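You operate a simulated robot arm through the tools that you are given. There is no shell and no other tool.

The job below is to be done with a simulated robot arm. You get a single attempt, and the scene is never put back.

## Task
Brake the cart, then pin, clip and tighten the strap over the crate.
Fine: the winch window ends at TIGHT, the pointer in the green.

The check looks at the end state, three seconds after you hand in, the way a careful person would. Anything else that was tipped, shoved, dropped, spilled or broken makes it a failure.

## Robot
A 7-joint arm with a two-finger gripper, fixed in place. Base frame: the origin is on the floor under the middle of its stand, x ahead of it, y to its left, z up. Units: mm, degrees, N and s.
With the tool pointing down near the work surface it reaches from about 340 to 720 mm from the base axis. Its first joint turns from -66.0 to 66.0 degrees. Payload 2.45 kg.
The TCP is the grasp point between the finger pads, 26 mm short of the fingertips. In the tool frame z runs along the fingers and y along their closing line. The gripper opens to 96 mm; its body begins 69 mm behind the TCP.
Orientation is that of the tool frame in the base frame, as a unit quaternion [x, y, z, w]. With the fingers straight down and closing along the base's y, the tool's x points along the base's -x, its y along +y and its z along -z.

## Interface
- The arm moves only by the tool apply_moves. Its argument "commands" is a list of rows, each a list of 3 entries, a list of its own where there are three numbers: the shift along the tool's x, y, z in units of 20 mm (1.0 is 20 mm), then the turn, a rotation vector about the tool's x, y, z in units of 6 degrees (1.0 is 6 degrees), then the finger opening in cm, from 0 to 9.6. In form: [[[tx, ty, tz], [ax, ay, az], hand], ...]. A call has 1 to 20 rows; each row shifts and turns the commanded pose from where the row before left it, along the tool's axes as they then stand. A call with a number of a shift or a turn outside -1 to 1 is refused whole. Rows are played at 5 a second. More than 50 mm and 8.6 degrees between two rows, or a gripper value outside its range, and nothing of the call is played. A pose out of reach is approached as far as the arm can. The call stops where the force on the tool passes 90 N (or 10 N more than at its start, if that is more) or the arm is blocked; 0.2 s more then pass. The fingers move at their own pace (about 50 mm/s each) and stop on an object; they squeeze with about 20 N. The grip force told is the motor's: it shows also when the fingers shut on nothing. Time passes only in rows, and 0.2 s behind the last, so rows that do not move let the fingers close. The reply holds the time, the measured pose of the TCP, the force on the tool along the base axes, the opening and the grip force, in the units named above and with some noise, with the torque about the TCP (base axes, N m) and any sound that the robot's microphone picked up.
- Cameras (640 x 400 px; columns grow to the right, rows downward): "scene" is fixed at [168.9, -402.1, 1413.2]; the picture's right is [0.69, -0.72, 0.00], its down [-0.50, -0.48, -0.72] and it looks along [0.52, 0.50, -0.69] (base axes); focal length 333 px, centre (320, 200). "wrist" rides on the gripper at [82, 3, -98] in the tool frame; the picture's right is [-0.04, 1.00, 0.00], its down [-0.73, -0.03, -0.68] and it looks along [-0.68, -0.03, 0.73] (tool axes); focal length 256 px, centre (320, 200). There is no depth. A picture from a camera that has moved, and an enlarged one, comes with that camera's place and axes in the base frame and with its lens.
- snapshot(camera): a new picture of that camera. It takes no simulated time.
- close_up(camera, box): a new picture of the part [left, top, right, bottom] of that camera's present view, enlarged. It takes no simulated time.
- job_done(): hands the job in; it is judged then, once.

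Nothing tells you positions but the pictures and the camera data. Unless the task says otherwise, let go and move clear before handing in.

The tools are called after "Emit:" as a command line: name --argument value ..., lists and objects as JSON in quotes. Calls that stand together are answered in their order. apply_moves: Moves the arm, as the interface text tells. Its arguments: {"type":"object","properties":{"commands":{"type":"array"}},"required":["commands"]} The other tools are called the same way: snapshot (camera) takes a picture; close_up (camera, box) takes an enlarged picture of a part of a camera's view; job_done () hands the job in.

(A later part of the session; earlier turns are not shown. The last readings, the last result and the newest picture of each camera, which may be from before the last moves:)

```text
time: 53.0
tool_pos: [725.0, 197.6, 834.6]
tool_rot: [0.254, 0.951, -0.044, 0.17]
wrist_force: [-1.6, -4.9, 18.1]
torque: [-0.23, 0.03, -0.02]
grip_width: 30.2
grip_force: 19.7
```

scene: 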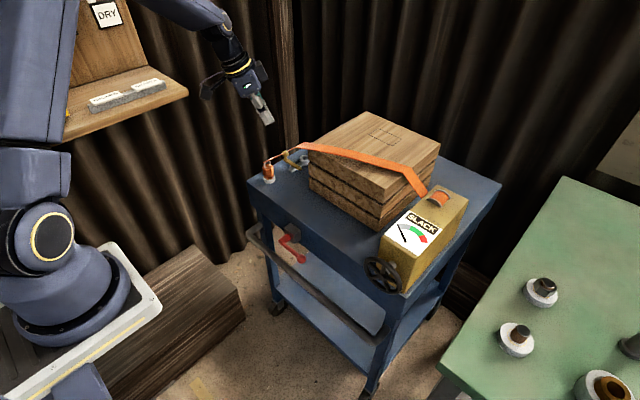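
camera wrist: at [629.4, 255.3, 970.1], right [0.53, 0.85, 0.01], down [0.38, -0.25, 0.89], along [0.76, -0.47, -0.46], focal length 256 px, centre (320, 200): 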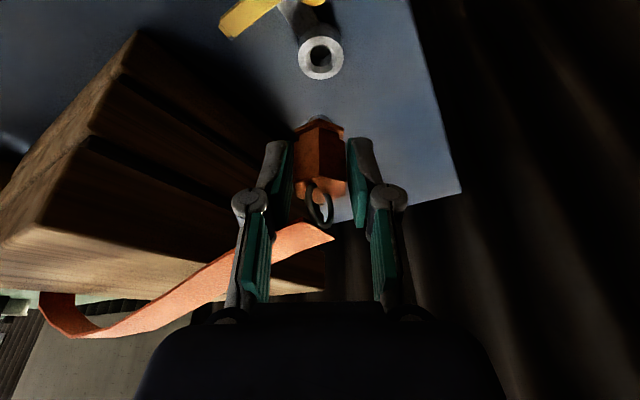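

Contact at z ≈ 834 with 18 N, so the flange is seated on the socket. I'll ease off and open the fingers.

Emit:
apply_moves --commands '[[[-0.0256, 0, -0.0705], [0, 0, 0], 2], [[0, 0, 0], [0, 0, 0], 3.4], [[0, 0, 0], [0, 0, 0], 4.2], [[0, 0, 0], [0, 0, 0], 5], [[0, 0, 0], [0, 0, 0], 5], [[0, 0, 0], [0, 0, 0], 5]]'

Emit:
snapshot --camera "wrist"

Emit:
close_up --camera "wrist" --box '[250, 80, 390, 190]'

Emit:
close_up --camera "scene" --box '[290, 125, 330, 170]'

```text
time: 54.4
tool_pos: [723.9, 198.0, 833.0]
tool_rot: [0.255, 0.951, -0.045, 0.168]
wrist_force: [0.8, -1.1, 0.3]
torque: [0.01, 0.03, 0.0]
grip_width: 50.0
grip_force: 0.1
```

```text
taken
camera wrist: at [630.8, 256.3, 896.6], right [0.53, 0.85, 0.01], down [0.38, -0.25, 0.89], along [0.76, -0.47, -0.46], focal length 256 px, centre (320, 200)
```

wrist: 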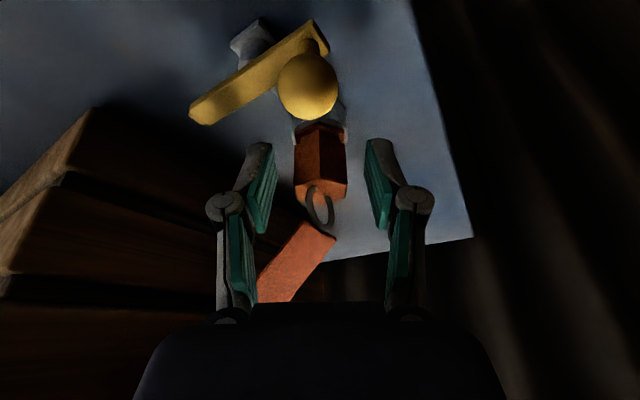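

```text
3.64 times, centred on (320, 135) of wrist
camera zoom: at [630.8, 256.3, 896.6], right [0.53, 0.85, 0.01], down [0.38, -0.25, 0.89], along [0.76, -0.47, -0.46], focal length 931 px, centre (320, 436)
```

zoom: 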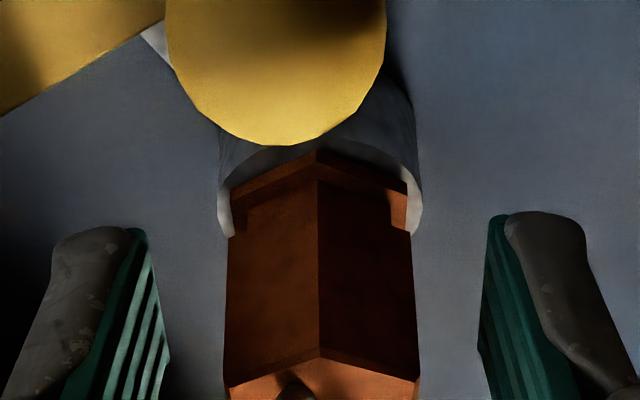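

```text
8.89 times, centred on (310, 148) of scene
camera zoom: at [168.9, -402.1, 1413.2], right [0.69, -0.72, 0.0], down [-0.5, -0.48, -0.72], along [0.52, 0.5, -0.69], focal length 2956 px, centre (409, 667)
```

zoom: 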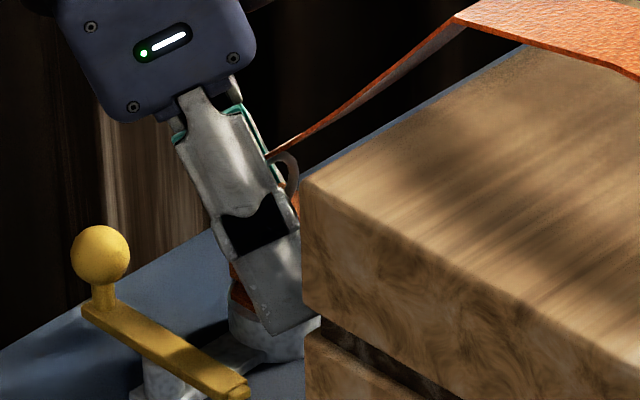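

The pin is standing in the socket. I'll retreat along the tool axis, up and away from the strap, and inspect.

Emit:
apply_moves --commands '[[[0, 0, -0.6], [0, 0, 0], 5], [[0, 0, -0.9], [0, 0, 0], 5], [[0, 0, -1], [0, 0, 0], 5], [[0, 0, -1], [0, 0, 0], 5], [[0, 0, -1], [0, 0, 0], 5], [[0, 0, -1], [0, 0, 0], 5]]'

Emit:
snapshot --camera "wrist"

Emit:
close_up --camera "wrist" --box '[230, 0, 390, 120]'

Emit:
close_up --camera "scene" --box '[270, 110, 350, 180]'

```text
time: 55.8
tool_pos: [692.0, 217.1, 936.0]
tool_rot: [0.256, 0.951, -0.045, 0.168]
wrist_force: [1.3, 0.5, -0.2]
torque: [-0.03, 0.0, 0.01]
grip_width: 50.0
grip_force: 0.1
```

```text
taken
camera wrist: at [598.6, 275.0, 1000.5], right [0.53, 0.85, 0.01], down [0.38, -0.25, 0.89], along [0.76, -0.47, -0.46], focal length 256 px, centre (320, 200)
```

wrist: 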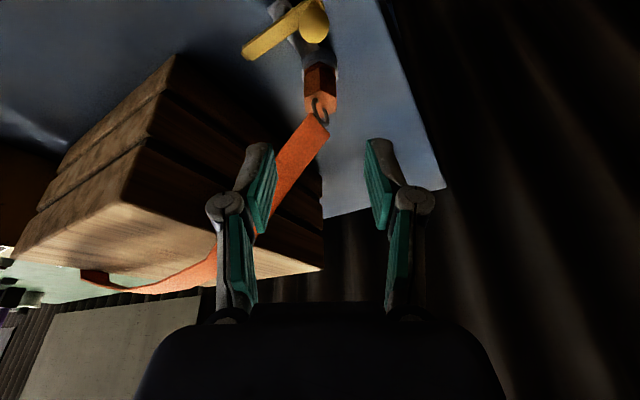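

```text
3.33 times, centred on (310, 60) of wrist
camera zoom: at [598.6, 275.0, 1000.5], right [0.53, 0.85, 0.01], down [0.38, -0.25, 0.89], along [0.76, -0.47, -0.46], focal length 853 px, centre (353, 667)
```

zoom: 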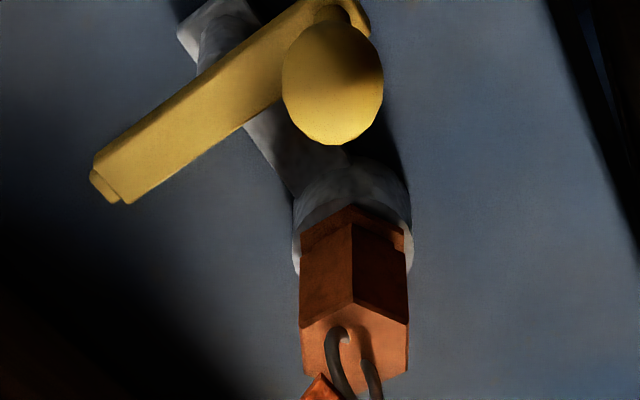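

```text
5.71 times, centred on (310, 145) of scene
camera zoom: at [168.9, -402.1, 1413.2], right [0.69, -0.72, 0.0], down [-0.5, -0.48, -0.72], along [0.52, 0.5, -0.69], focal length 1900 px, centre (377, 514)
```

zoom: 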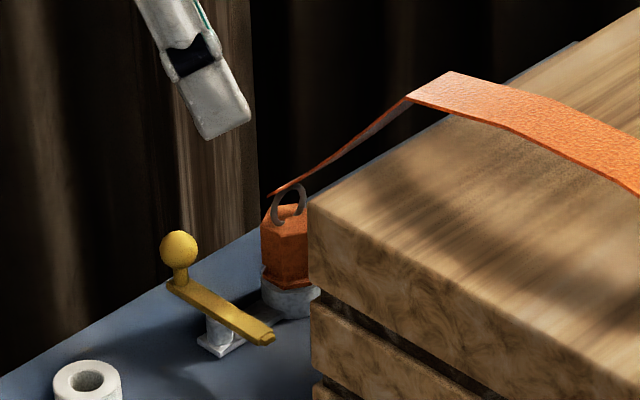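

The pin is seated upright and the strap reaches over the crate. Next is the clip: I'll cage the gold ball (≈ (677.5, 223, 828)) loosely between the pads with a closing axis of about azimuth 45°, then sweep it around the post so the bar tip swings into the pin's neck.

Emit:
apply_moves --commands '[[[0, 0, 0], [0.285, 0, 0.783], 3.2], [[0, 0, 0], [0.285, 0, 0.783], 3.2], [[0, 0, 0], [0.285, 0, 0.783], 3.2], [[0.588, -0.098, 0.69], [0, 0, 0], 3.2], [[0.588, -0.098, 0.69], [0, 0, 0], 3.2], [[0.588, -0.098, 0.69], [0, 0, 0], 3.2], [[0, 0, 0], [0, 0, 0], 3.2]]'

Emit:
snapshot --camera "wrist"

Emit:
close_up --camera "scene" --box '[260, 110, 350, 180]'

```text
time: 57.4
tool_pos: [675.4, 227.6, 887.2]
tool_rot: [0.376, 0.91, -0.066, 0.161]
wrist_force: [-1.3, 0.5, 0.1]
torque: [0.0, 0.0, -0.02]
grip_width: 32.0
grip_force: 0.0
```

```text
taken
camera wrist: at [599.0, 307.4, 950.1], right [0.73, 0.68, 0.01], down [0.3, -0.34, 0.89], along [0.61, -0.65, -0.46], focal length 256 px, centre (320, 200)
```

wrist: 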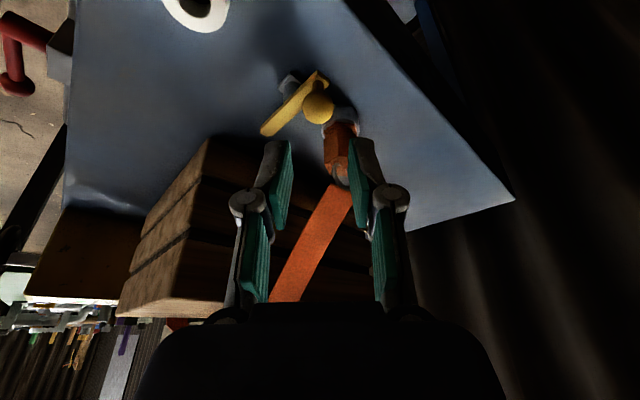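

```text
5.71 times, centred on (305, 145) of scene
camera zoom: at [168.9, -402.1, 1413.2], right [0.69, -0.72, 0.0], down [-0.5, -0.48, -0.72], along [0.52, 0.5, -0.69], focal length 1900 px, centre (406, 514)
```

zoom: 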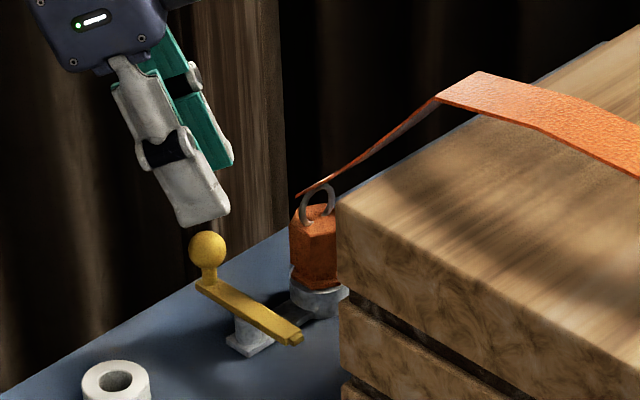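

Emit:
apply_moves --commands '[[[0.267, -0.026, 0.737], [0, 0, 0], 3.2], [[0.267, -0.026, 0.737], [0, 0, 0], 3.2], [[0.267, -0.026, 0.737], [0, 0, 0], 3.2], [[0, 0, 0], [0, 0, 0], 3.2]]'

Emit:
close_up --camera "wrist" --box '[240, 80, 400, 220]'

Emit:
close_up --camera "scene" --box '[270, 120, 330, 180]'

```text
time: 58.4
tool_pos: [673.2, 225.0, 840.2]
tool_rot: [0.376, 0.91, -0.066, 0.16]
wrist_force: [0.0, -0.5, 0.1]
torque: [0.02, 0.02, -0.02]
grip_width: 32.1
grip_force: 0.0
```

```text
2.86 times, centred on (320, 150) of wrist
camera zoom: at [598.4, 306.1, 902.9], right [0.73, 0.68, 0.01], down [0.3, -0.34, 0.89], along [0.61, -0.65, -0.46], focal length 731 px, centre (320, 343)
```

zoom: 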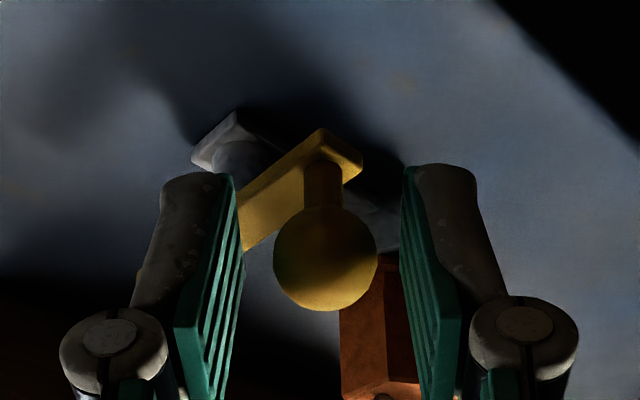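

```text
6.67 times, centred on (300, 150) of scene
camera zoom: at [168.9, -402.1, 1413.2], right [0.69, -0.72, 0.0], down [-0.5, -0.48, -0.72], along [0.52, 0.5, -0.69], focal length 2217 px, centre (453, 533)
```

zoom: 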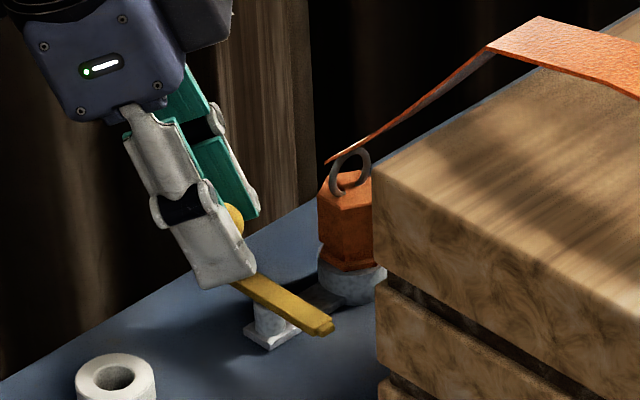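

Emit:
apply_moves --commands '[[[0, 0, 0], [0, 0, 0], 2.3], [[0, 0, 0], [0, 0, 0], 2.3], [[0.216, -0.3, -0.079], [0, 0, 0], 2.3], [[0.137, -0.35, -0.05], [0, 0, 0], 2.3], [[0, 0, 0], [0, 0, 0], 2.3]]'

Emit:
close_up --camera "wrist" --box '[240, 80, 400, 220]'

Emit:
close_up --camera "scene" --box '[270, 120, 330, 180]'

```text
time: 59.6
tool_pos: [657.5, 220.8, 837.4]
tool_rot: [0.376, 0.91, -0.067, 0.16]
wrist_force: [0.5, -0.2, 0.2]
torque: [0.06, -0.01, 0.0]
grip_width: 23.1
grip_force: 0.1
```

```text
2.86 times, centred on (320, 150) of wrist
camera zoom: at [583.2, 301.5, 902.0], right [0.73, 0.68, 0.01], down [0.3, -0.34, 0.89], along [0.61, -0.65, -0.46], focal length 731 px, centre (320, 343)
```

zoom: 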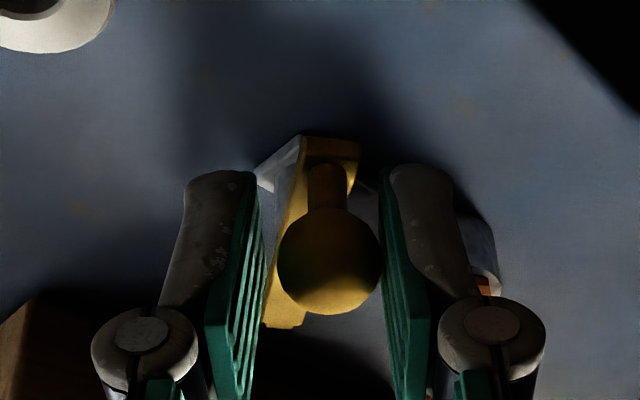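

```text
6.67 times, centred on (300, 150) of scene
camera zoom: at [168.9, -402.1, 1413.2], right [0.69, -0.72, 0.0], down [-0.5, -0.48, -0.72], along [0.52, 0.5, -0.69], focal length 2217 px, centre (453, 533)
```

zoom: 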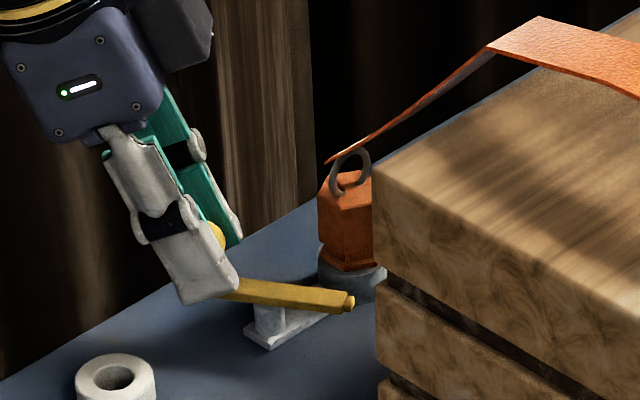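

The latch is turning the right way with no resistance. I'll continue along the arc.

Emit:
apply_moves --commands '[[[0.047, -0.375, -0.018], [0, 0, 0], 2.3], [[-0.046, -0.375, 0.016], [0, 0, 0], 2.3], [[0, 0, 0], [0, 0, 0], 2.3]]'

Emit:
close_up --camera "wrist" --box '[240, 80, 400, 220]'

Emit:
close_up --camera "scene" --box '[270, 120, 330, 180]'

```text
time: 60.4
tool_pos: [648.0, 209.8, 839.0]
tool_rot: [0.377, 0.91, -0.067, 0.161]
wrist_force: [-0.2, 0.5, -0.5]
torque: [-0.03, -0.03, -0.02]
grip_width: 23.0
grip_force: 0.0
```

```text
2.86 times, centred on (320, 150) of wrist
camera zoom: at [572.6, 290.4, 902.9], right [0.73, 0.68, 0.01], down [0.3, -0.34, 0.89], along [0.61, -0.65, -0.46], focal length 731 px, centre (320, 343)
```

zoom: 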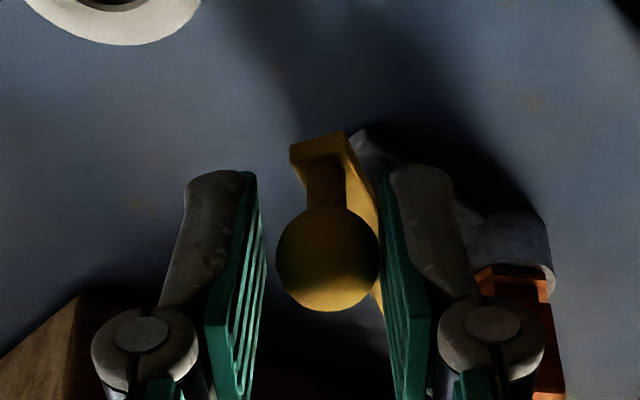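

```text
6.67 times, centred on (300, 150) of scene
camera zoom: at [168.9, -402.1, 1413.2], right [0.69, -0.72, 0.0], down [-0.5, -0.48, -0.72], along [0.52, 0.5, -0.69], focal length 2217 px, centre (453, 533)
```

zoom: 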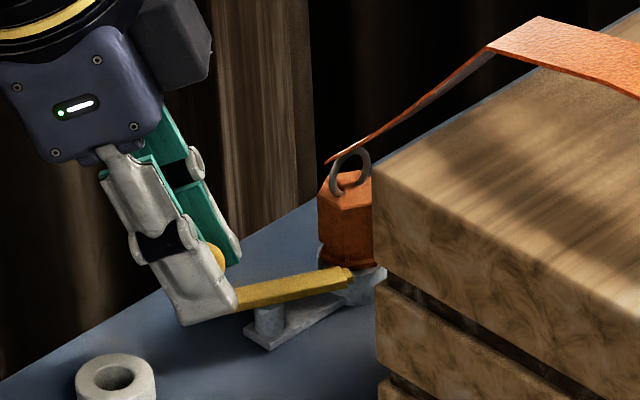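

Emit:
apply_moves --commands '[[[-0.136, -0.35, 0.049], [0, 0, 0], 2.3], [[0, 0, 0], [0, 0, 0], 2.3]]'

Emit:
close_up --camera "scene" --box '[270, 120, 330, 180]'

Emit:
close_up --camera "wrist" --box '[240, 80, 440, 220]'

```text
time: 61.0
tool_pos: [644.7, 201.4, 839.6]
tool_rot: [0.377, 0.91, -0.066, 0.161]
wrist_force: [0.0, -0.7, 0.5]
torque: [-0.04, -0.02, 0.03]
grip_width: 23.6
grip_force: 0.7
```

```text
6.67 times, centred on (300, 150) of scene
camera zoom: at [168.9, -402.2, 1413.2], right [0.69, -0.72, 0.0], down [-0.5, -0.48, -0.72], along [0.52, 0.5, -0.69], focal length 2217 px, centre (453, 533)
```

zoom: 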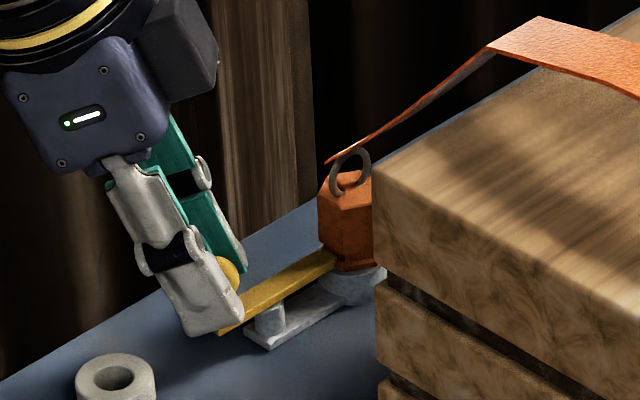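

```text
2.86 times, centred on (340, 150) of wrist
camera zoom: at [569.9, 283.2, 902.7], right [0.73, 0.68, 0.01], down [0.3, -0.34, 0.89], along [0.61, -0.65, -0.46], focal length 731 px, centre (263, 343)
```

zoom: 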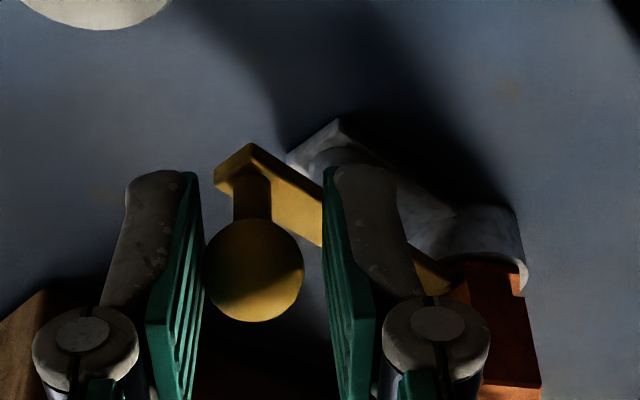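

The bar tip is entering the pin's neck (about 83° turned). I'll push on to the end stop.

Emit:
apply_moves --commands '[[[-0.215, -0.3, 0.078], [0, 0, 0], 2.3], [[0, 0, 0], [0, 0, 0], 2.3]]'

Emit:
close_up --camera "scene" --box '[270, 120, 330, 180]'

Emit:
close_up --camera "wrist" --box '[240, 80, 440, 220]'

```text
time: 61.6
tool_pos: [644.1, 196.4, 838.9]
tool_rot: [0.377, 0.91, -0.066, 0.161]
wrist_force: [1.0, 2.7, -0.1]
torque: [0.07, -0.01, 0.04]
grip_width: 24.5
grip_force: 1.2
```

```text
6.67 times, centred on (300, 150) of scene
camera zoom: at [168.9, -402.1, 1413.2], right [0.69, -0.72, 0.0], down [-0.5, -0.48, -0.72], along [0.52, 0.5, -0.69], focal length 2217 px, centre (453, 533)
```

zoom: 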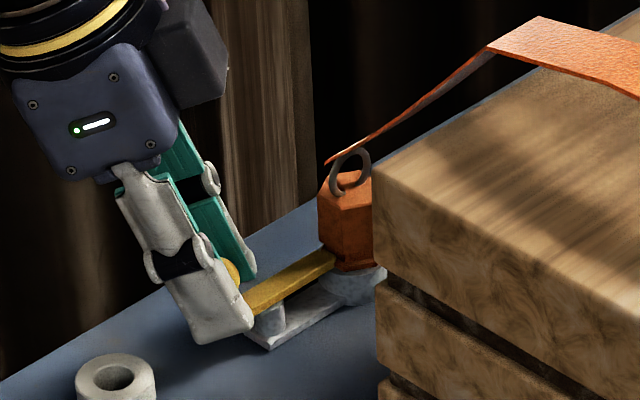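

```text
2.86 times, centred on (340, 150) of wrist
camera zoom: at [569.3, 276.8, 902.8], right [0.73, 0.68, 0.01], down [0.3, -0.34, 0.89], along [0.61, -0.65, -0.46], focal length 731 px, centre (263, 343)
```

zoom: 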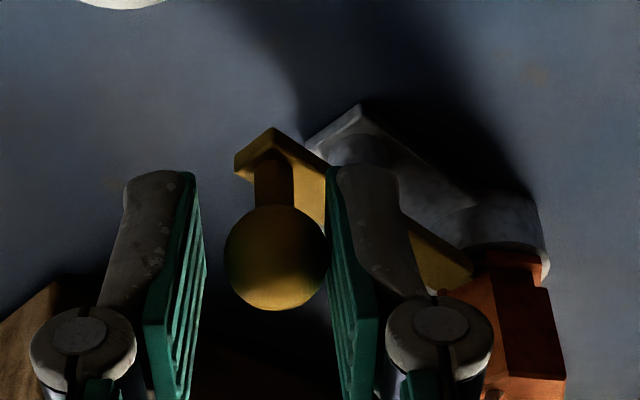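

Emit:
apply_moves --commands '[[[-0.1, -0.1, 0.036], [0, 0, 0], 2.3], [[0, 0, 0], [0, 0, 0], 2.3]]'

Emit:
close_up --camera "scene" --box '[270, 120, 330, 180]'

```text
time: 62.2
tool_pos: [644.4, 194.5, 838.8]
tool_rot: [0.377, 0.91, -0.066, 0.161]
wrist_force: [2.2, 7.2, -0.9]
torque: [0.11, 0.0, 0.06]
grip_width: 27.2
grip_force: 2.5
```

```text
6.67 times, centred on (300, 150) of scene
camera zoom: at [169.0, -402.0, 1413.3], right [0.69, -0.72, 0.0], down [-0.5, -0.48, -0.72], along [0.52, 0.5, -0.69], focal length 2217 px, centre (453, 533)
```

zoom: 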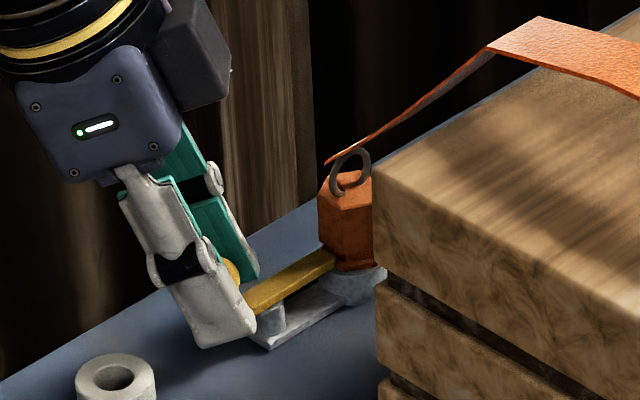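

The latch won't move further: the bar now lies along the bracket with its tip in the pin's neck. I'll back off, open and lift away, then inspect.

Emit:
apply_moves --commands '[[[0.05, 0.15, 0], [0, 0, 0], 3.2], [[0, 0, 0], [0, 0, 0], 4], [[0, 0, 0], [0, 0, 0], 4], [[-0.342, 0, -0.939], [0, 0, 0], 4], [[-0.342, 0, -0.939], [0, 0, 0], 4], [[-0.342, 0, -0.939], [0, 0, 0], 4], [[-0.342, 0, -0.939], [0, 0, 0], 4], [[-0.342, 0, -0.939], [0, 0, 0], 4], [[0.5, 0, -0.6], [0, 0, 0], 4], [[0.5, 0, -0.6], [0, 0, 0], 4], [[0.5, 0, -0.6], [0, 0, 0], 4]]'

Emit:
snapshot --camera "wrist"

Emit:
close_up --camera "wrist" --box '[260, 40, 420, 160]'

Emit:
close_up --camera "scene" --box '[270, 120, 330, 180]'

Emit:
snapshot --camera "scene"

```text
time: 64.6
tool_pos: [617.3, 226.6, 962.2]
tool_rot: [0.376, 0.91, -0.066, 0.16]
wrist_force: [-0.6, -0.1, 0.2]
torque: [0.02, -0.02, -0.02]
grip_width: 40.0
grip_force: 0.0
```

```text
taken
camera wrist: at [542.1, 306.6, 1025.6], right [0.73, 0.68, 0.01], down [0.3, -0.34, 0.89], along [0.61, -0.65, -0.46], focal length 256 px, centre (320, 200)
```

wrist: 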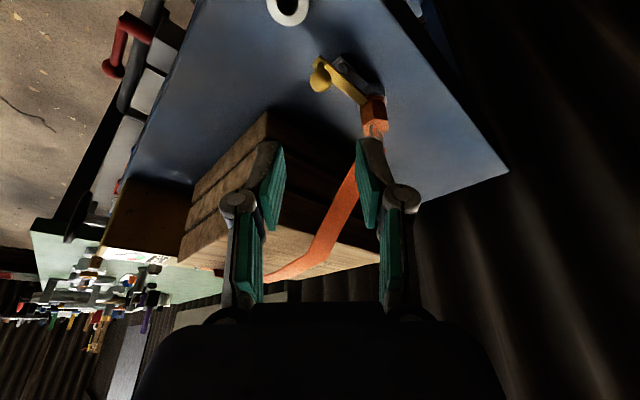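

```text
3.33 times, centred on (340, 100) of wrist
camera zoom: at [542.1, 306.6, 1025.6], right [0.73, 0.68, 0.01], down [0.3, -0.34, 0.89], along [0.61, -0.65, -0.46], focal length 853 px, centre (253, 533)
```

zoom: 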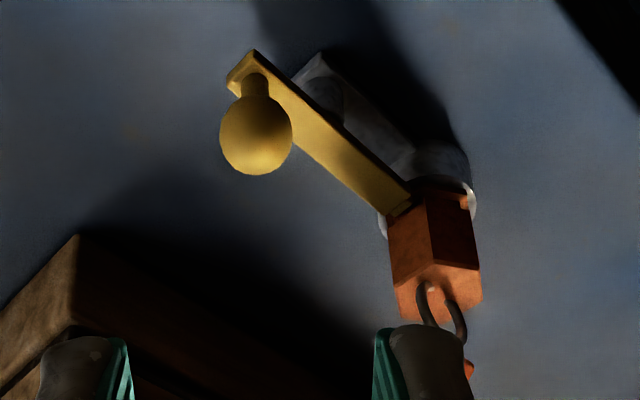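

```text
6.67 times, centred on (300, 150) of scene
camera zoom: at [168.9, -402.1, 1413.2], right [0.69, -0.72, 0.0], down [-0.5, -0.48, -0.72], along [0.52, 0.5, -0.69], focal length 2217 px, centre (453, 533)
```

zoom: 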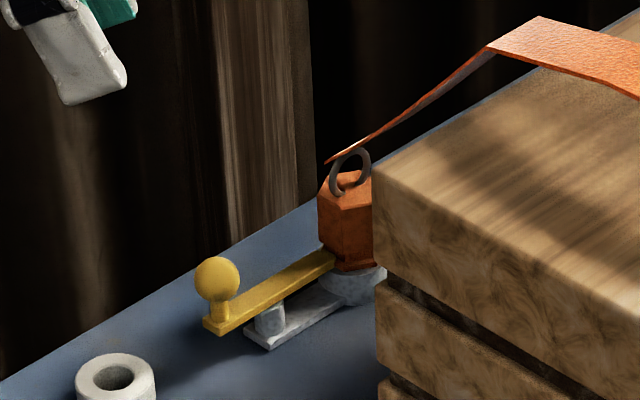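

```text
taken
```

scene: 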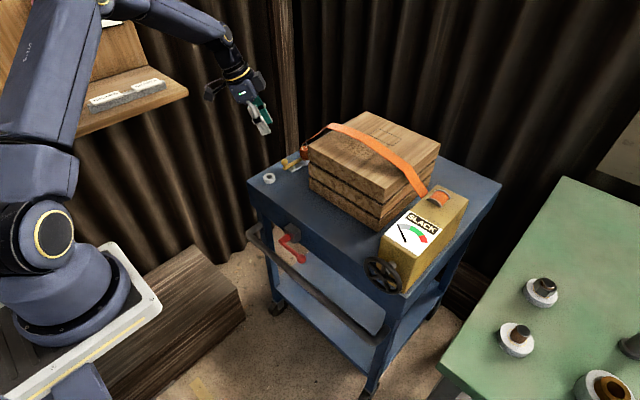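

The latch tip is in the pin's slot and the strap now runs over the crate to the winch. Next I'll straighten the tool and move to view the handwheel.

Emit:
apply_moves --commands '[[[0, 0, 0], [0, 0.8333, 0], 0], [[0, 0, 0], [0, 0.8333, 0], 0], [[0, 0, 0], [0, 0.8333, 0], 0], [[0, 0, 0], [0, 0.8333, 0], 0], [[0, 0, 0], [0, 0, -0.9375], 0], [[0, 0, 0], [0, 0, -0.9375], 0], [[0, 0, 0], [0, 0, -0.9375], 0], [[0, 0, 0], [0, 0, -0.9375], 0], [[0, 0, 0], [0, 0, -0.9375], 0], [[0, 0, 0], [0, 0, -0.9375], 0], [[0, 0, 0], [0, 0, -0.9375], 0], [[0, 0, 0], [0, 0, -0.9375], 0]]'

Emit:
apply_moves --commands '[[[0.571, -0.966, 0.163], [0, 0, 0], 0], [[0.571, -0.966, 0.163], [0, 0, 0], 0], [[0.571, -0.966, 0.163], [0, 0, 0], 0], [[0.571, -0.966, 0.163], [0, 0, 0], 0], [[0.571, -0.966, 0.163], [0, 0, 0], 0], [[0.571, -0.966, 0.163], [0, 0, 0], 0], [[0.571, -0.966, 0.163], [0, 0, 0], 0], [[0.571, -0.966, 0.163], [0, 0, 0], 0], [[0.571, -0.966, 0.163], [0, 0, 0], 0], [[0.571, -0.966, 0.163], [0, 0, 0], 0], [[0.571, -0.966, 0.163], [0, 0, 0], 0], [[0.571, -0.966, 0.163], [0, 0, 0], 0], [[0.571, -0.966, 0.163], [0, 0, 0], 0], [[0.571, -0.966, 0.163], [0, 0, 0], 0], [[0.571, -0.966, 0.163], [0, 0, 0], 0], [[0.571, -0.966, 0.163], [0, 0, 0], 0], [[0.571, -0.966, 0.163], [0, 0, 0], 0], [[0.571, -0.966, 0.163], [0, 0, 0], 0], [[0.571, -0.966, 0.163], [0, 0, 0], 0]]'

Emit:
snapshot --camera "wrist"

Emit:
close_up --camera "wrist" --box '[120, 140, 300, 340]'

Emit:
close_up --camera "scene" --box '[350, 180, 480, 300]'

```text
time: 67.2
tool_pos: [617.4, 225.6, 962.8]
tool_rot: [0.0, 1.0, -0.001, 0.0]
wrist_force: [0.3, 0.4, -0.1]
torque: [0.03, -0.01, 0.0]
grip_width: 0.0
grip_force: 19.8
```

```text
time: 71.2
tool_pos: [400.4, -141.9, 901.1]
tool_rot: [0.0, 1.0, 0.0, 0.0]
wrist_force: [0.0, -0.1, -0.7]
torque: [-0.03, 0.0, 0.01]
grip_width: 0.0
grip_force: 20.1
```

```text
taken
camera wrist: at [319.5, -137.3, 997.7], right [0.04, 1.0, 0.0], down [0.73, -0.03, 0.68], along [0.68, -0.03, -0.73], focal length 256 px, centre (320, 200)
```

wrist: 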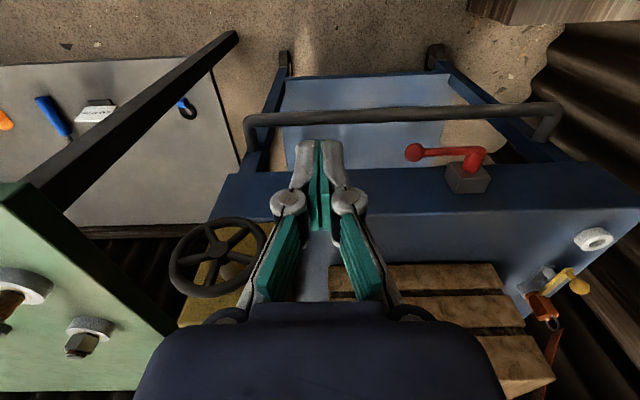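

```text
2.00 times, centred on (210, 240) of wrist
camera zoom: at [319.5, -137.3, 997.7], right [0.04, 1.0, 0.0], down [0.73, -0.03, 0.68], along [0.68, -0.03, -0.73], focal length 512 px, centre (540, 120)
```

zoom: 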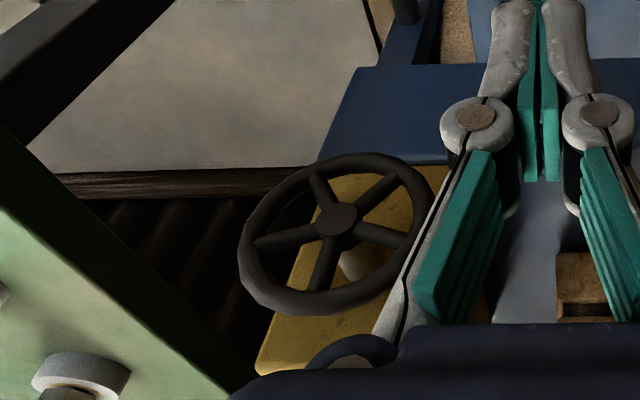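

```text
3.33 times, centred on (415, 240) of scene
camera zoom: at [168.9, -402.1, 1413.2], right [0.69, -0.72, 0.0], down [-0.5, -0.48, -0.72], along [0.52, 0.5, -0.69], focal length 1109 px, centre (3, 67)
```

zoom: 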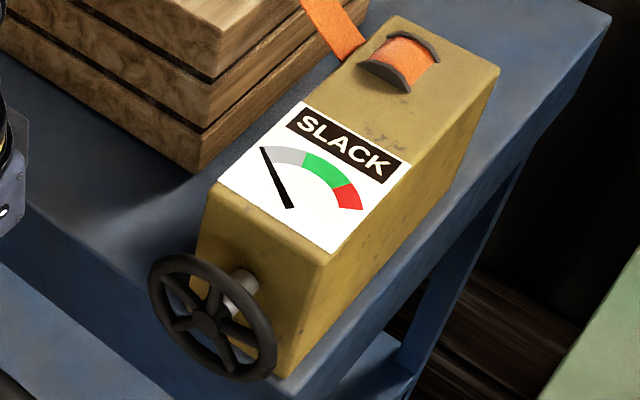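

The handwheel hub is at about (514, −240.5, 853). Its axis runs along x toward the robot, with an outer rim radius of about 45 mm. I'll try pointing the tool horizontally at the wheel so the fingers can clasp the rim and spin it by rolling the tool.

Emit:
apply_moves --commands '[[[-1, 0.4, -0.74], [0, 0, 0], 0], [[-1, 0.4, -0.74], [0, 0, 0], 0], [[-1, 0.4, -0.74], [0, 0, 0], 0], [[-1, 0.4, -0.74], [0, 0, 0], 0], [[0, 0, 0], [0, -1, 0], 0], [[0, 0, 0], [0, -1, 0], 0], [[0, 0, 0], [0, -1, 0], 0], [[0, 0, 0], [0, -1, 0], 0], [[0, 0, 0], [0, -1, 0], 0], [[0, 0, 0], [0, -1, 0], 0], [[0, 0, 0], [0, -1, 0], 0], [[0, 0, 0], [0, -1, 0], 0], [[0, 0, 0], [0, -1, 0], 0], [[0, 0, 0], [0, -1, 0], 0], [[0, 0, 0], [0, -1, 0], 0], [[0, 0, 0], [0, -1, 0], 0], [[0, 0, 0], [0, -1, 0], 0], [[0, 0, 0], [0, -1, 0], 0], [[0, 0, 0], [0, -1, 0], 0]]'

Emit:
snapshot --camera "scene"

Emit:
snapshot --camera "wrist"

```text
time: 75.2
tool_pos: [489.6, -114.0, 956.0]
tool_rot: [0.0, 0.706, 0.0, 0.708]
wrist_force: [-0.4, -0.2, -0.3]
torque: [0.05, 0.03, 0.05]
grip_width: 0.0
grip_force: 19.7
out of reach, approached as far as the arm can: row 13, 14
```

```text
taken
```

scene: 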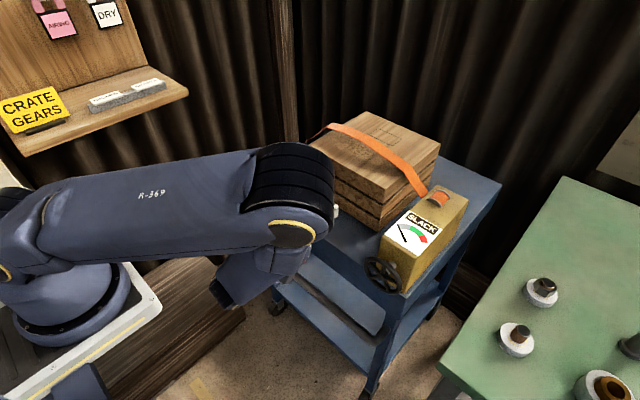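

```text
taken
camera wrist: at [391.1, -110.6, 873.6], right [0.0, 1.0, 0.04], down [-0.68, -0.03, 0.73], along [0.73, -0.03, 0.68], focal length 256 px, centre (320, 200)
```

wrist: 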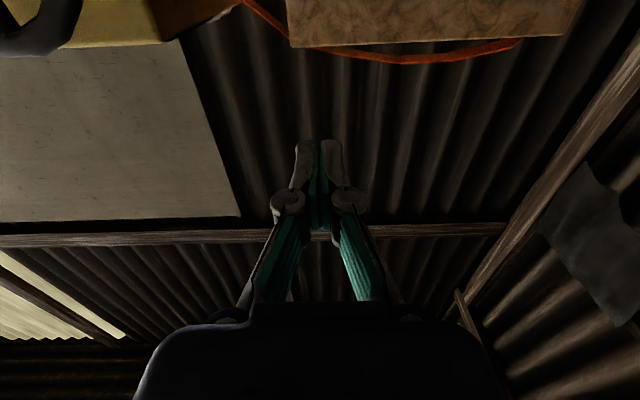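

Emit:
close_up --camera "scene" --box '[180, 120, 420, 320]'

```text
2.00 times, centred on (300, 220) of scene
camera zoom: at [168.9, -402.1, 1413.2], right [0.69, -0.72, 0.0], down [-0.5, -0.48, -0.72], along [0.52, 0.5, -0.69], focal length 665 px, centre (360, 160)
```

zoom: 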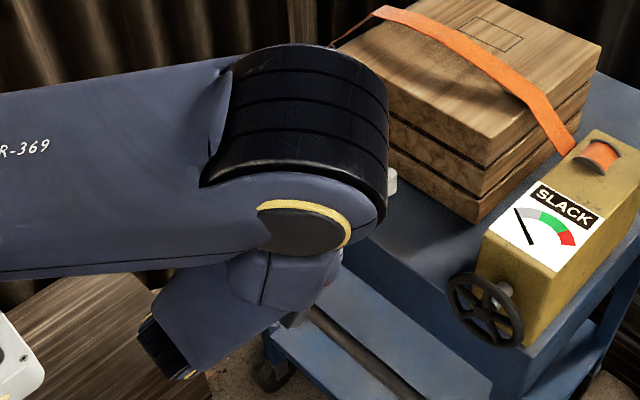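

Emit:
apply_moves --commands '[[[0.5, -0.9, -0.2], [0, 0, 0], 0], [[0.5, -0.9, -0.2], [0, 0, 0], 0], [[0.5, -0.9, -0.2], [0, 0, 0], 0]]'

Emit:
snapshot --camera "scene"

Emit:
snapshot --camera "wrist"

```text
time: 76.0
tool_pos: [478.0, -168.7, 926.7]
tool_rot: [0.001, 0.707, -0.001, 0.707]
wrist_force: [-0.4, 0.8, 0.5]
torque: [-0.01, -0.04, 0.03]
grip_width: 0.1
grip_force: 20.3
```

```text
taken
```

scene: 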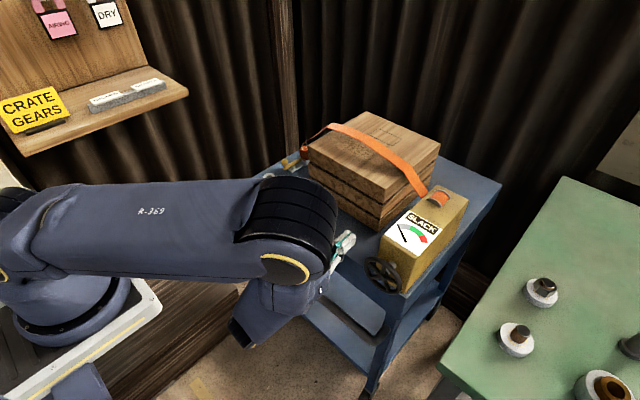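

```text
taken
camera wrist: at [379.7, -164.7, 843.3], right [0.0, 1.0, 0.04], down [-0.68, -0.03, 0.73], along [0.73, -0.03, 0.68], focal length 256 px, centre (320, 200)
```

wrist: 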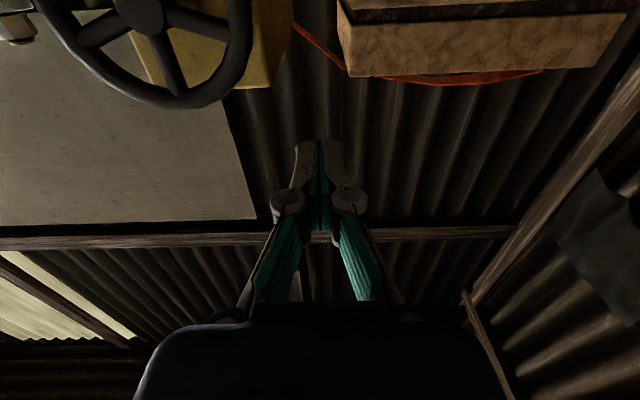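

Emit:
apply_moves --commands '[[[0.925, -0.9, -0.25], [0, 0, 0], 0], [[0.925, -0.9, -0.25], [0, 0, 0], 0], [[0.925, -0.9, -0.25], [0, 0, 0], 0], [[0.925, -0.9, -0.25], [0, 0, 0], 0], [[0, 0, 0], [0, 0, 0], 9.6], [[0, 0, 0], [0, 0, 0], 9.6], [[0, 0, 0], [0, 0, 0], 9.6], [[0, 0, 0], [0, 0, 0], 9.6], [[0, 0, 0], [0, 0, 0], 9.6]]'

Emit:
snapshot --camera "scene"

Emit:
snapshot --camera "wrist"

Emit:
close_up --camera "scene" --box '[310, 200, 450, 310]'

```text
time: 78.0
tool_pos: [457.8, -241.1, 852.5]
tool_rot: [0.001, 0.707, 0.0, 0.707]
wrist_force: [0.4, 0.2, 0.1]
torque: [0.03, -0.01, -0.01]
grip_width: 96.1
grip_force: 0.0
```

```text
taken
```

scene: 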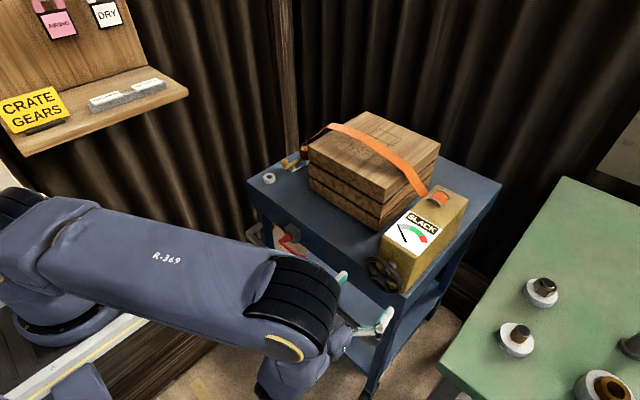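

```text
taken
camera wrist: at [360.3, -237.3, 770.0], right [0.0, 1.0, 0.04], down [-0.68, -0.03, 0.73], along [0.73, -0.03, 0.68], focal length 256 px, centre (320, 200)
```

wrist: 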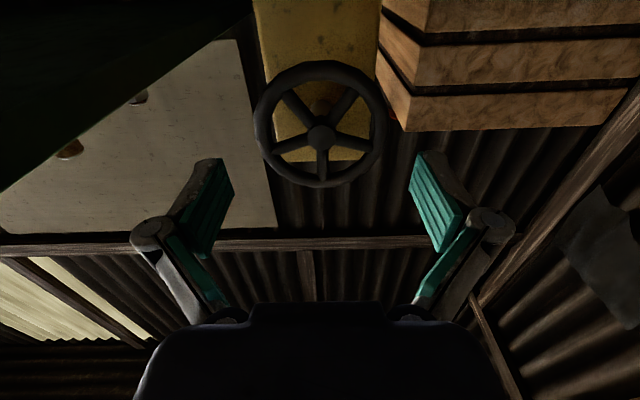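

```text
3.64 times, centred on (380, 255) of scene
camera zoom: at [168.9, -402.1, 1413.2], right [0.69, -0.72, 0.0], down [-0.5, -0.48, -0.72], along [0.52, 0.5, -0.69], focal length 1209 px, centre (102, 0)
```

zoom: 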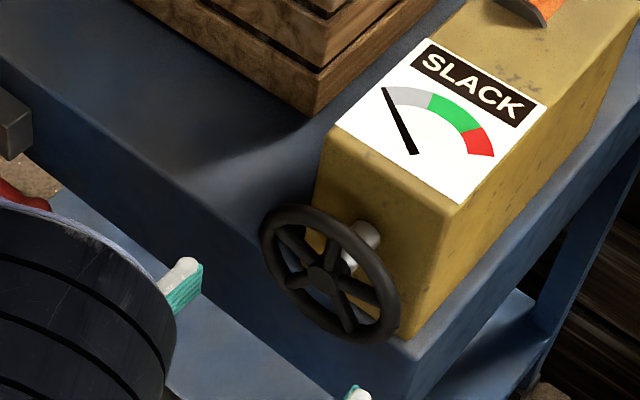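

The tool points straight at the wheel and is centred on it (rim centre ≈ (511, −240.5, 853), outer diameter ≈ 87 mm). I'll move forward to straddle the rim.

Emit:
apply_moves --commands '[[[-0.01, 0.015, 0.8], [0, 0, 0], 9.6], [[-0.01, 0.015, 0.8], [0, 0, 0], 9.6], [[0, 0, 0.5], [0, 0, 0], 9.6], [[0, 0, 0.3], [0, 0, 0], 9.6], [[0, 0, 0], [0, 0, 0], 9.6]]'

Emit:
snapshot --camera "wrist"

Emit:
close_up --camera "scene" --box '[310, 200, 450, 310]'

```text
time: 79.2
tool_pos: [505.6, -241.8, 852.8]
tool_rot: [0.0, 0.707, 0.0, 0.707]
wrist_force: [0.2, 0.5, 0.3]
torque: [-0.01, 0.0, -0.01]
grip_width: 96.2
grip_force: 0.1
```

```text
taken
camera wrist: at [407.3, -237.2, 770.0], right [0.0, 1.0, 0.04], down [-0.68, -0.03, 0.73], along [0.73, -0.03, 0.68], focal length 256 px, centre (320, 200)
```

wrist: 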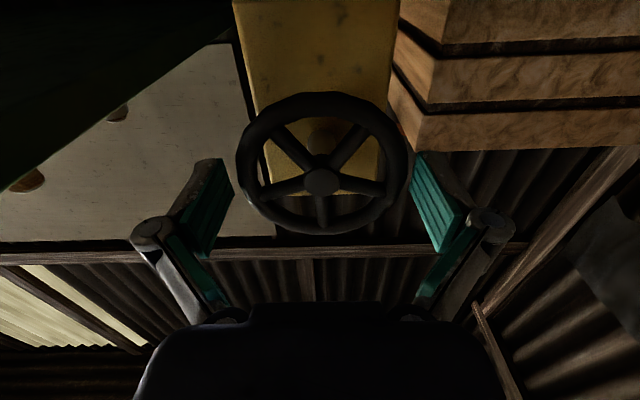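

```text
3.64 times, centred on (380, 255) of scene
camera zoom: at [168.9, -402.1, 1413.2], right [0.69, -0.72, 0.0], down [-0.5, -0.48, -0.72], along [0.52, 0.5, -0.69], focal length 1209 px, centre (102, 0)
```

zoom: 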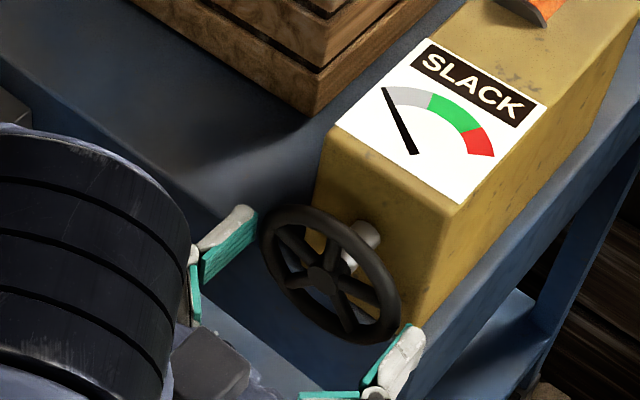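

The rim is larger than I first judged, so I need a precise measurement of it against the finger gap.

Emit:
close_up --camera "wrist" --box '[200, 80, 440, 240]'

Emit:
close_up --camera "scene" --box '[365, 245, 425, 300]'

```text
2.50 times, centred on (320, 160) of wrist
camera zoom: at [407.3, -237.2, 770.0], right [0.0, 1.0, 0.04], down [-0.68, -0.03, 0.73], along [0.73, -0.03, 0.68], focal length 640 px, centre (320, 300)
```

zoom: 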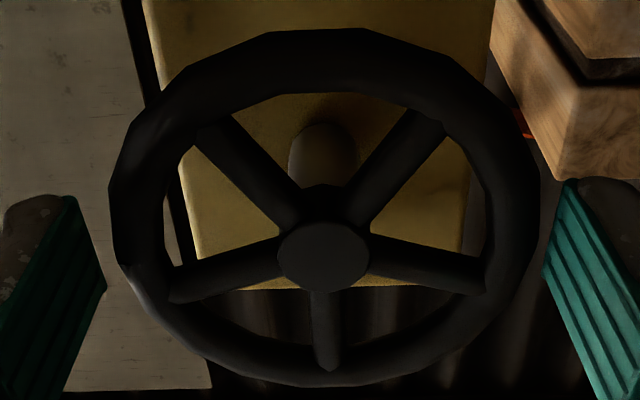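

```text
7.27 times, centred on (395, 272) of scene
camera zoom: at [168.9, -402.1, 1413.2], right [0.69, -0.72, 0.0], down [-0.5, -0.48, -0.72], along [0.52, 0.5, -0.69], focal length 2419 px, centre (-226, -327)
```

zoom: 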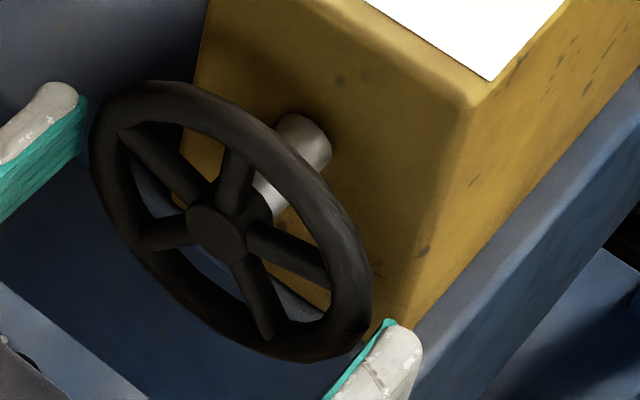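

The gap clears the rim by about 2 mm per side. I'll nudge +0.5 mm in y and go forward in small steps while watching the force.

Emit:
apply_moves --commands '[[[0, 0.04, 0.2], [0, 0, 0], 9.6], [[0, 0, 0.15], [0, 0, 0], 9.6], [[0, 0, 0], [0, 0, 0], 9.6]]'

Emit:
close_up --camera "wrist" --box '[200, 80, 440, 240]'

Emit:
close_up --camera "scene" --box '[365, 245, 425, 300]'

```text
time: 80.0
tool_pos: [511.7, -239.2, 852.6]
tool_rot: [0.001, 0.707, -0.001, 0.707]
wrist_force: [-0.7, 0.0, 0.2]
torque: [-0.01, 0.0, -0.08]
grip_width: 96.0
grip_force: 0.0
```

```text
2.50 times, centred on (320, 160) of wrist
camera zoom: at [414.5, -236.1, 770.1], right [0.0, 1.0, 0.04], down [-0.68, -0.03, 0.73], along [0.73, -0.03, 0.68], focal length 640 px, centre (320, 300)
```

zoom: 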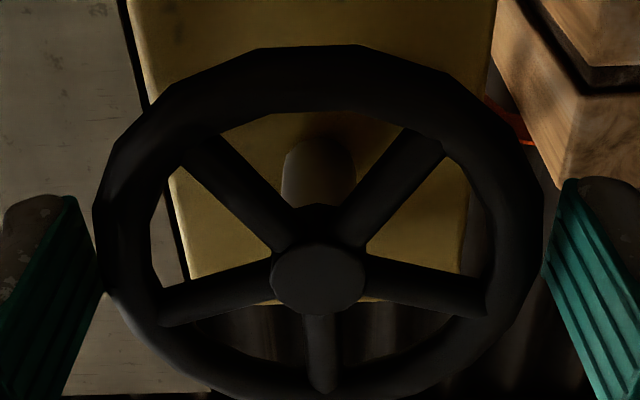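

```text
7.27 times, centred on (395, 272) of scene
camera zoom: at [168.9, -402.1, 1413.2], right [0.69, -0.72, 0.0], down [-0.5, -0.48, -0.72], along [0.52, 0.5, -0.69], focal length 2419 px, centre (-226, -327)
```

zoom: 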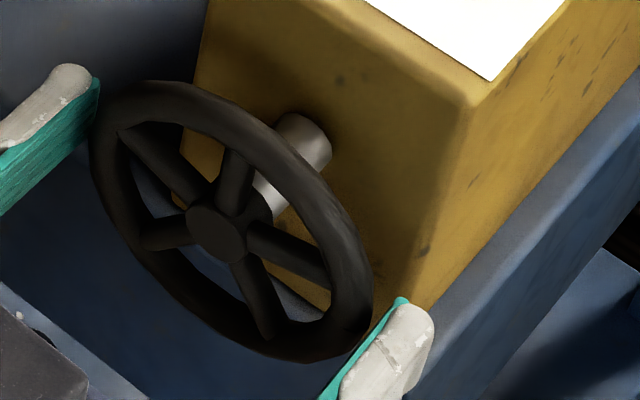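

Emit:
apply_moves --commands '[[[0, -0.035, 0], [0, 0, 0], 9.6], [[0, 0, 0.12], [0, 0, 0], 9.6], [[0, 0, 0.12], [0, 0, 0], 9.6], [[0, 0, 0], [0, 0, 0], 9.6]]'

Emit:
close_up --camera "wrist" --box '[200, 80, 440, 240]'

Emit:
close_up --camera "scene" --box '[365, 245, 425, 300]'

```text
time: 81.0
tool_pos: [516.7, -240.0, 852.8]
tool_rot: [0.001, 0.707, -0.001, 0.707]
wrist_force: [-0.1, 0.7, -1.1]
torque: [0.01, -0.01, 0.0]
grip_width: 96.1
grip_force: 0.1
```

```text
2.50 times, centred on (320, 160) of wrist
camera zoom: at [419.1, -236.5, 770.1], right [0.0, 1.0, 0.04], down [-0.68, -0.03, 0.73], along [0.73, -0.03, 0.68], focal length 640 px, centre (320, 300)
```

zoom: 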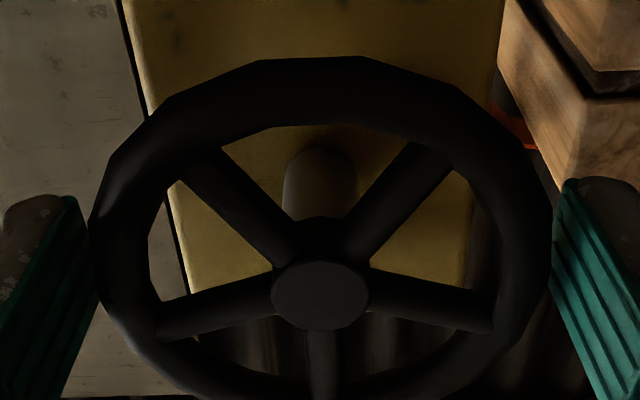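

```text
7.27 times, centred on (395, 272) of scene
camera zoom: at [168.9, -402.1, 1413.2], right [0.69, -0.72, 0.0], down [-0.5, -0.48, -0.72], along [0.52, 0.5, -0.69], focal length 2419 px, centre (-226, -327)
```

zoom: 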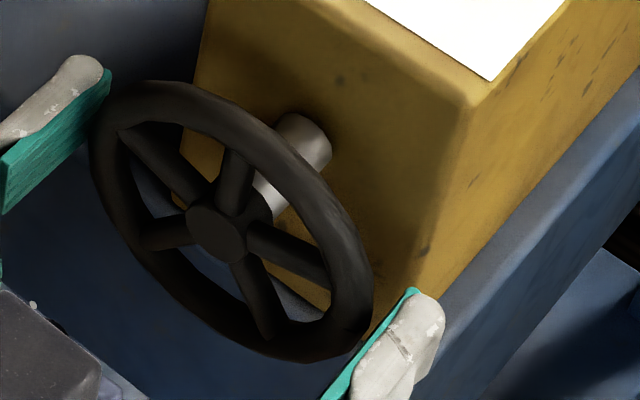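

Emit:
apply_moves --commands '[[[0, 0, 0.15], [0, 0, 0], 9.6], [[0, 0, 0.15], [0, 0, 0], 9.6], [[0, 0, 0], [0, 0, 0], 9.6]]'

Emit:
close_up --camera "wrist" --box '[200, 80, 440, 240]'

Emit:
close_up --camera "scene" --box '[365, 245, 425, 300]'

```text
time: 81.8
tool_pos: [523.5, -240.1, 852.5]
tool_rot: [0.0, 0.707, 0.0, 0.708]
wrist_force: [0.4, -0.1, 0.0]
torque: [-0.01, -0.01, -0.04]
grip_width: 95.9
grip_force: 0.0
```

```text
2.50 times, centred on (320, 160) of wrist
camera zoom: at [425.2, -236.3, 770.3], right [0.0, 1.0, 0.04], down [-0.68, -0.03, 0.73], along [0.73, -0.03, 0.68], focal length 640 px, centre (320, 300)
```

zoom: 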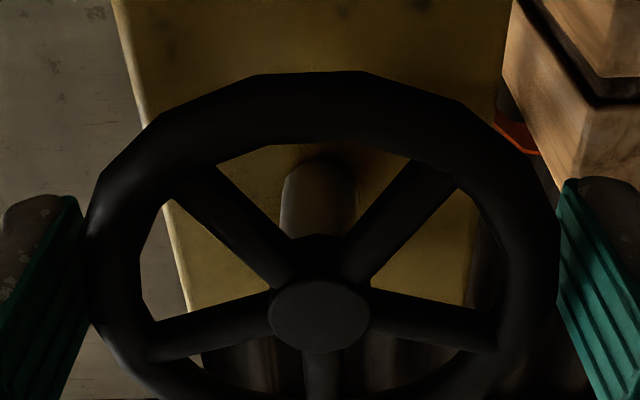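

```text
7.27 times, centred on (395, 272) of scene
camera zoom: at [168.9, -402.1, 1413.2], right [0.69, -0.72, 0.0], down [-0.5, -0.48, -0.72], along [0.52, 0.5, -0.69], focal length 2419 px, centre (-226, -327)
```

zoom: 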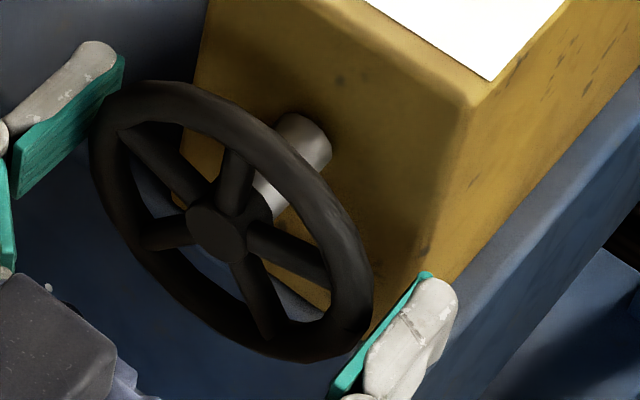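

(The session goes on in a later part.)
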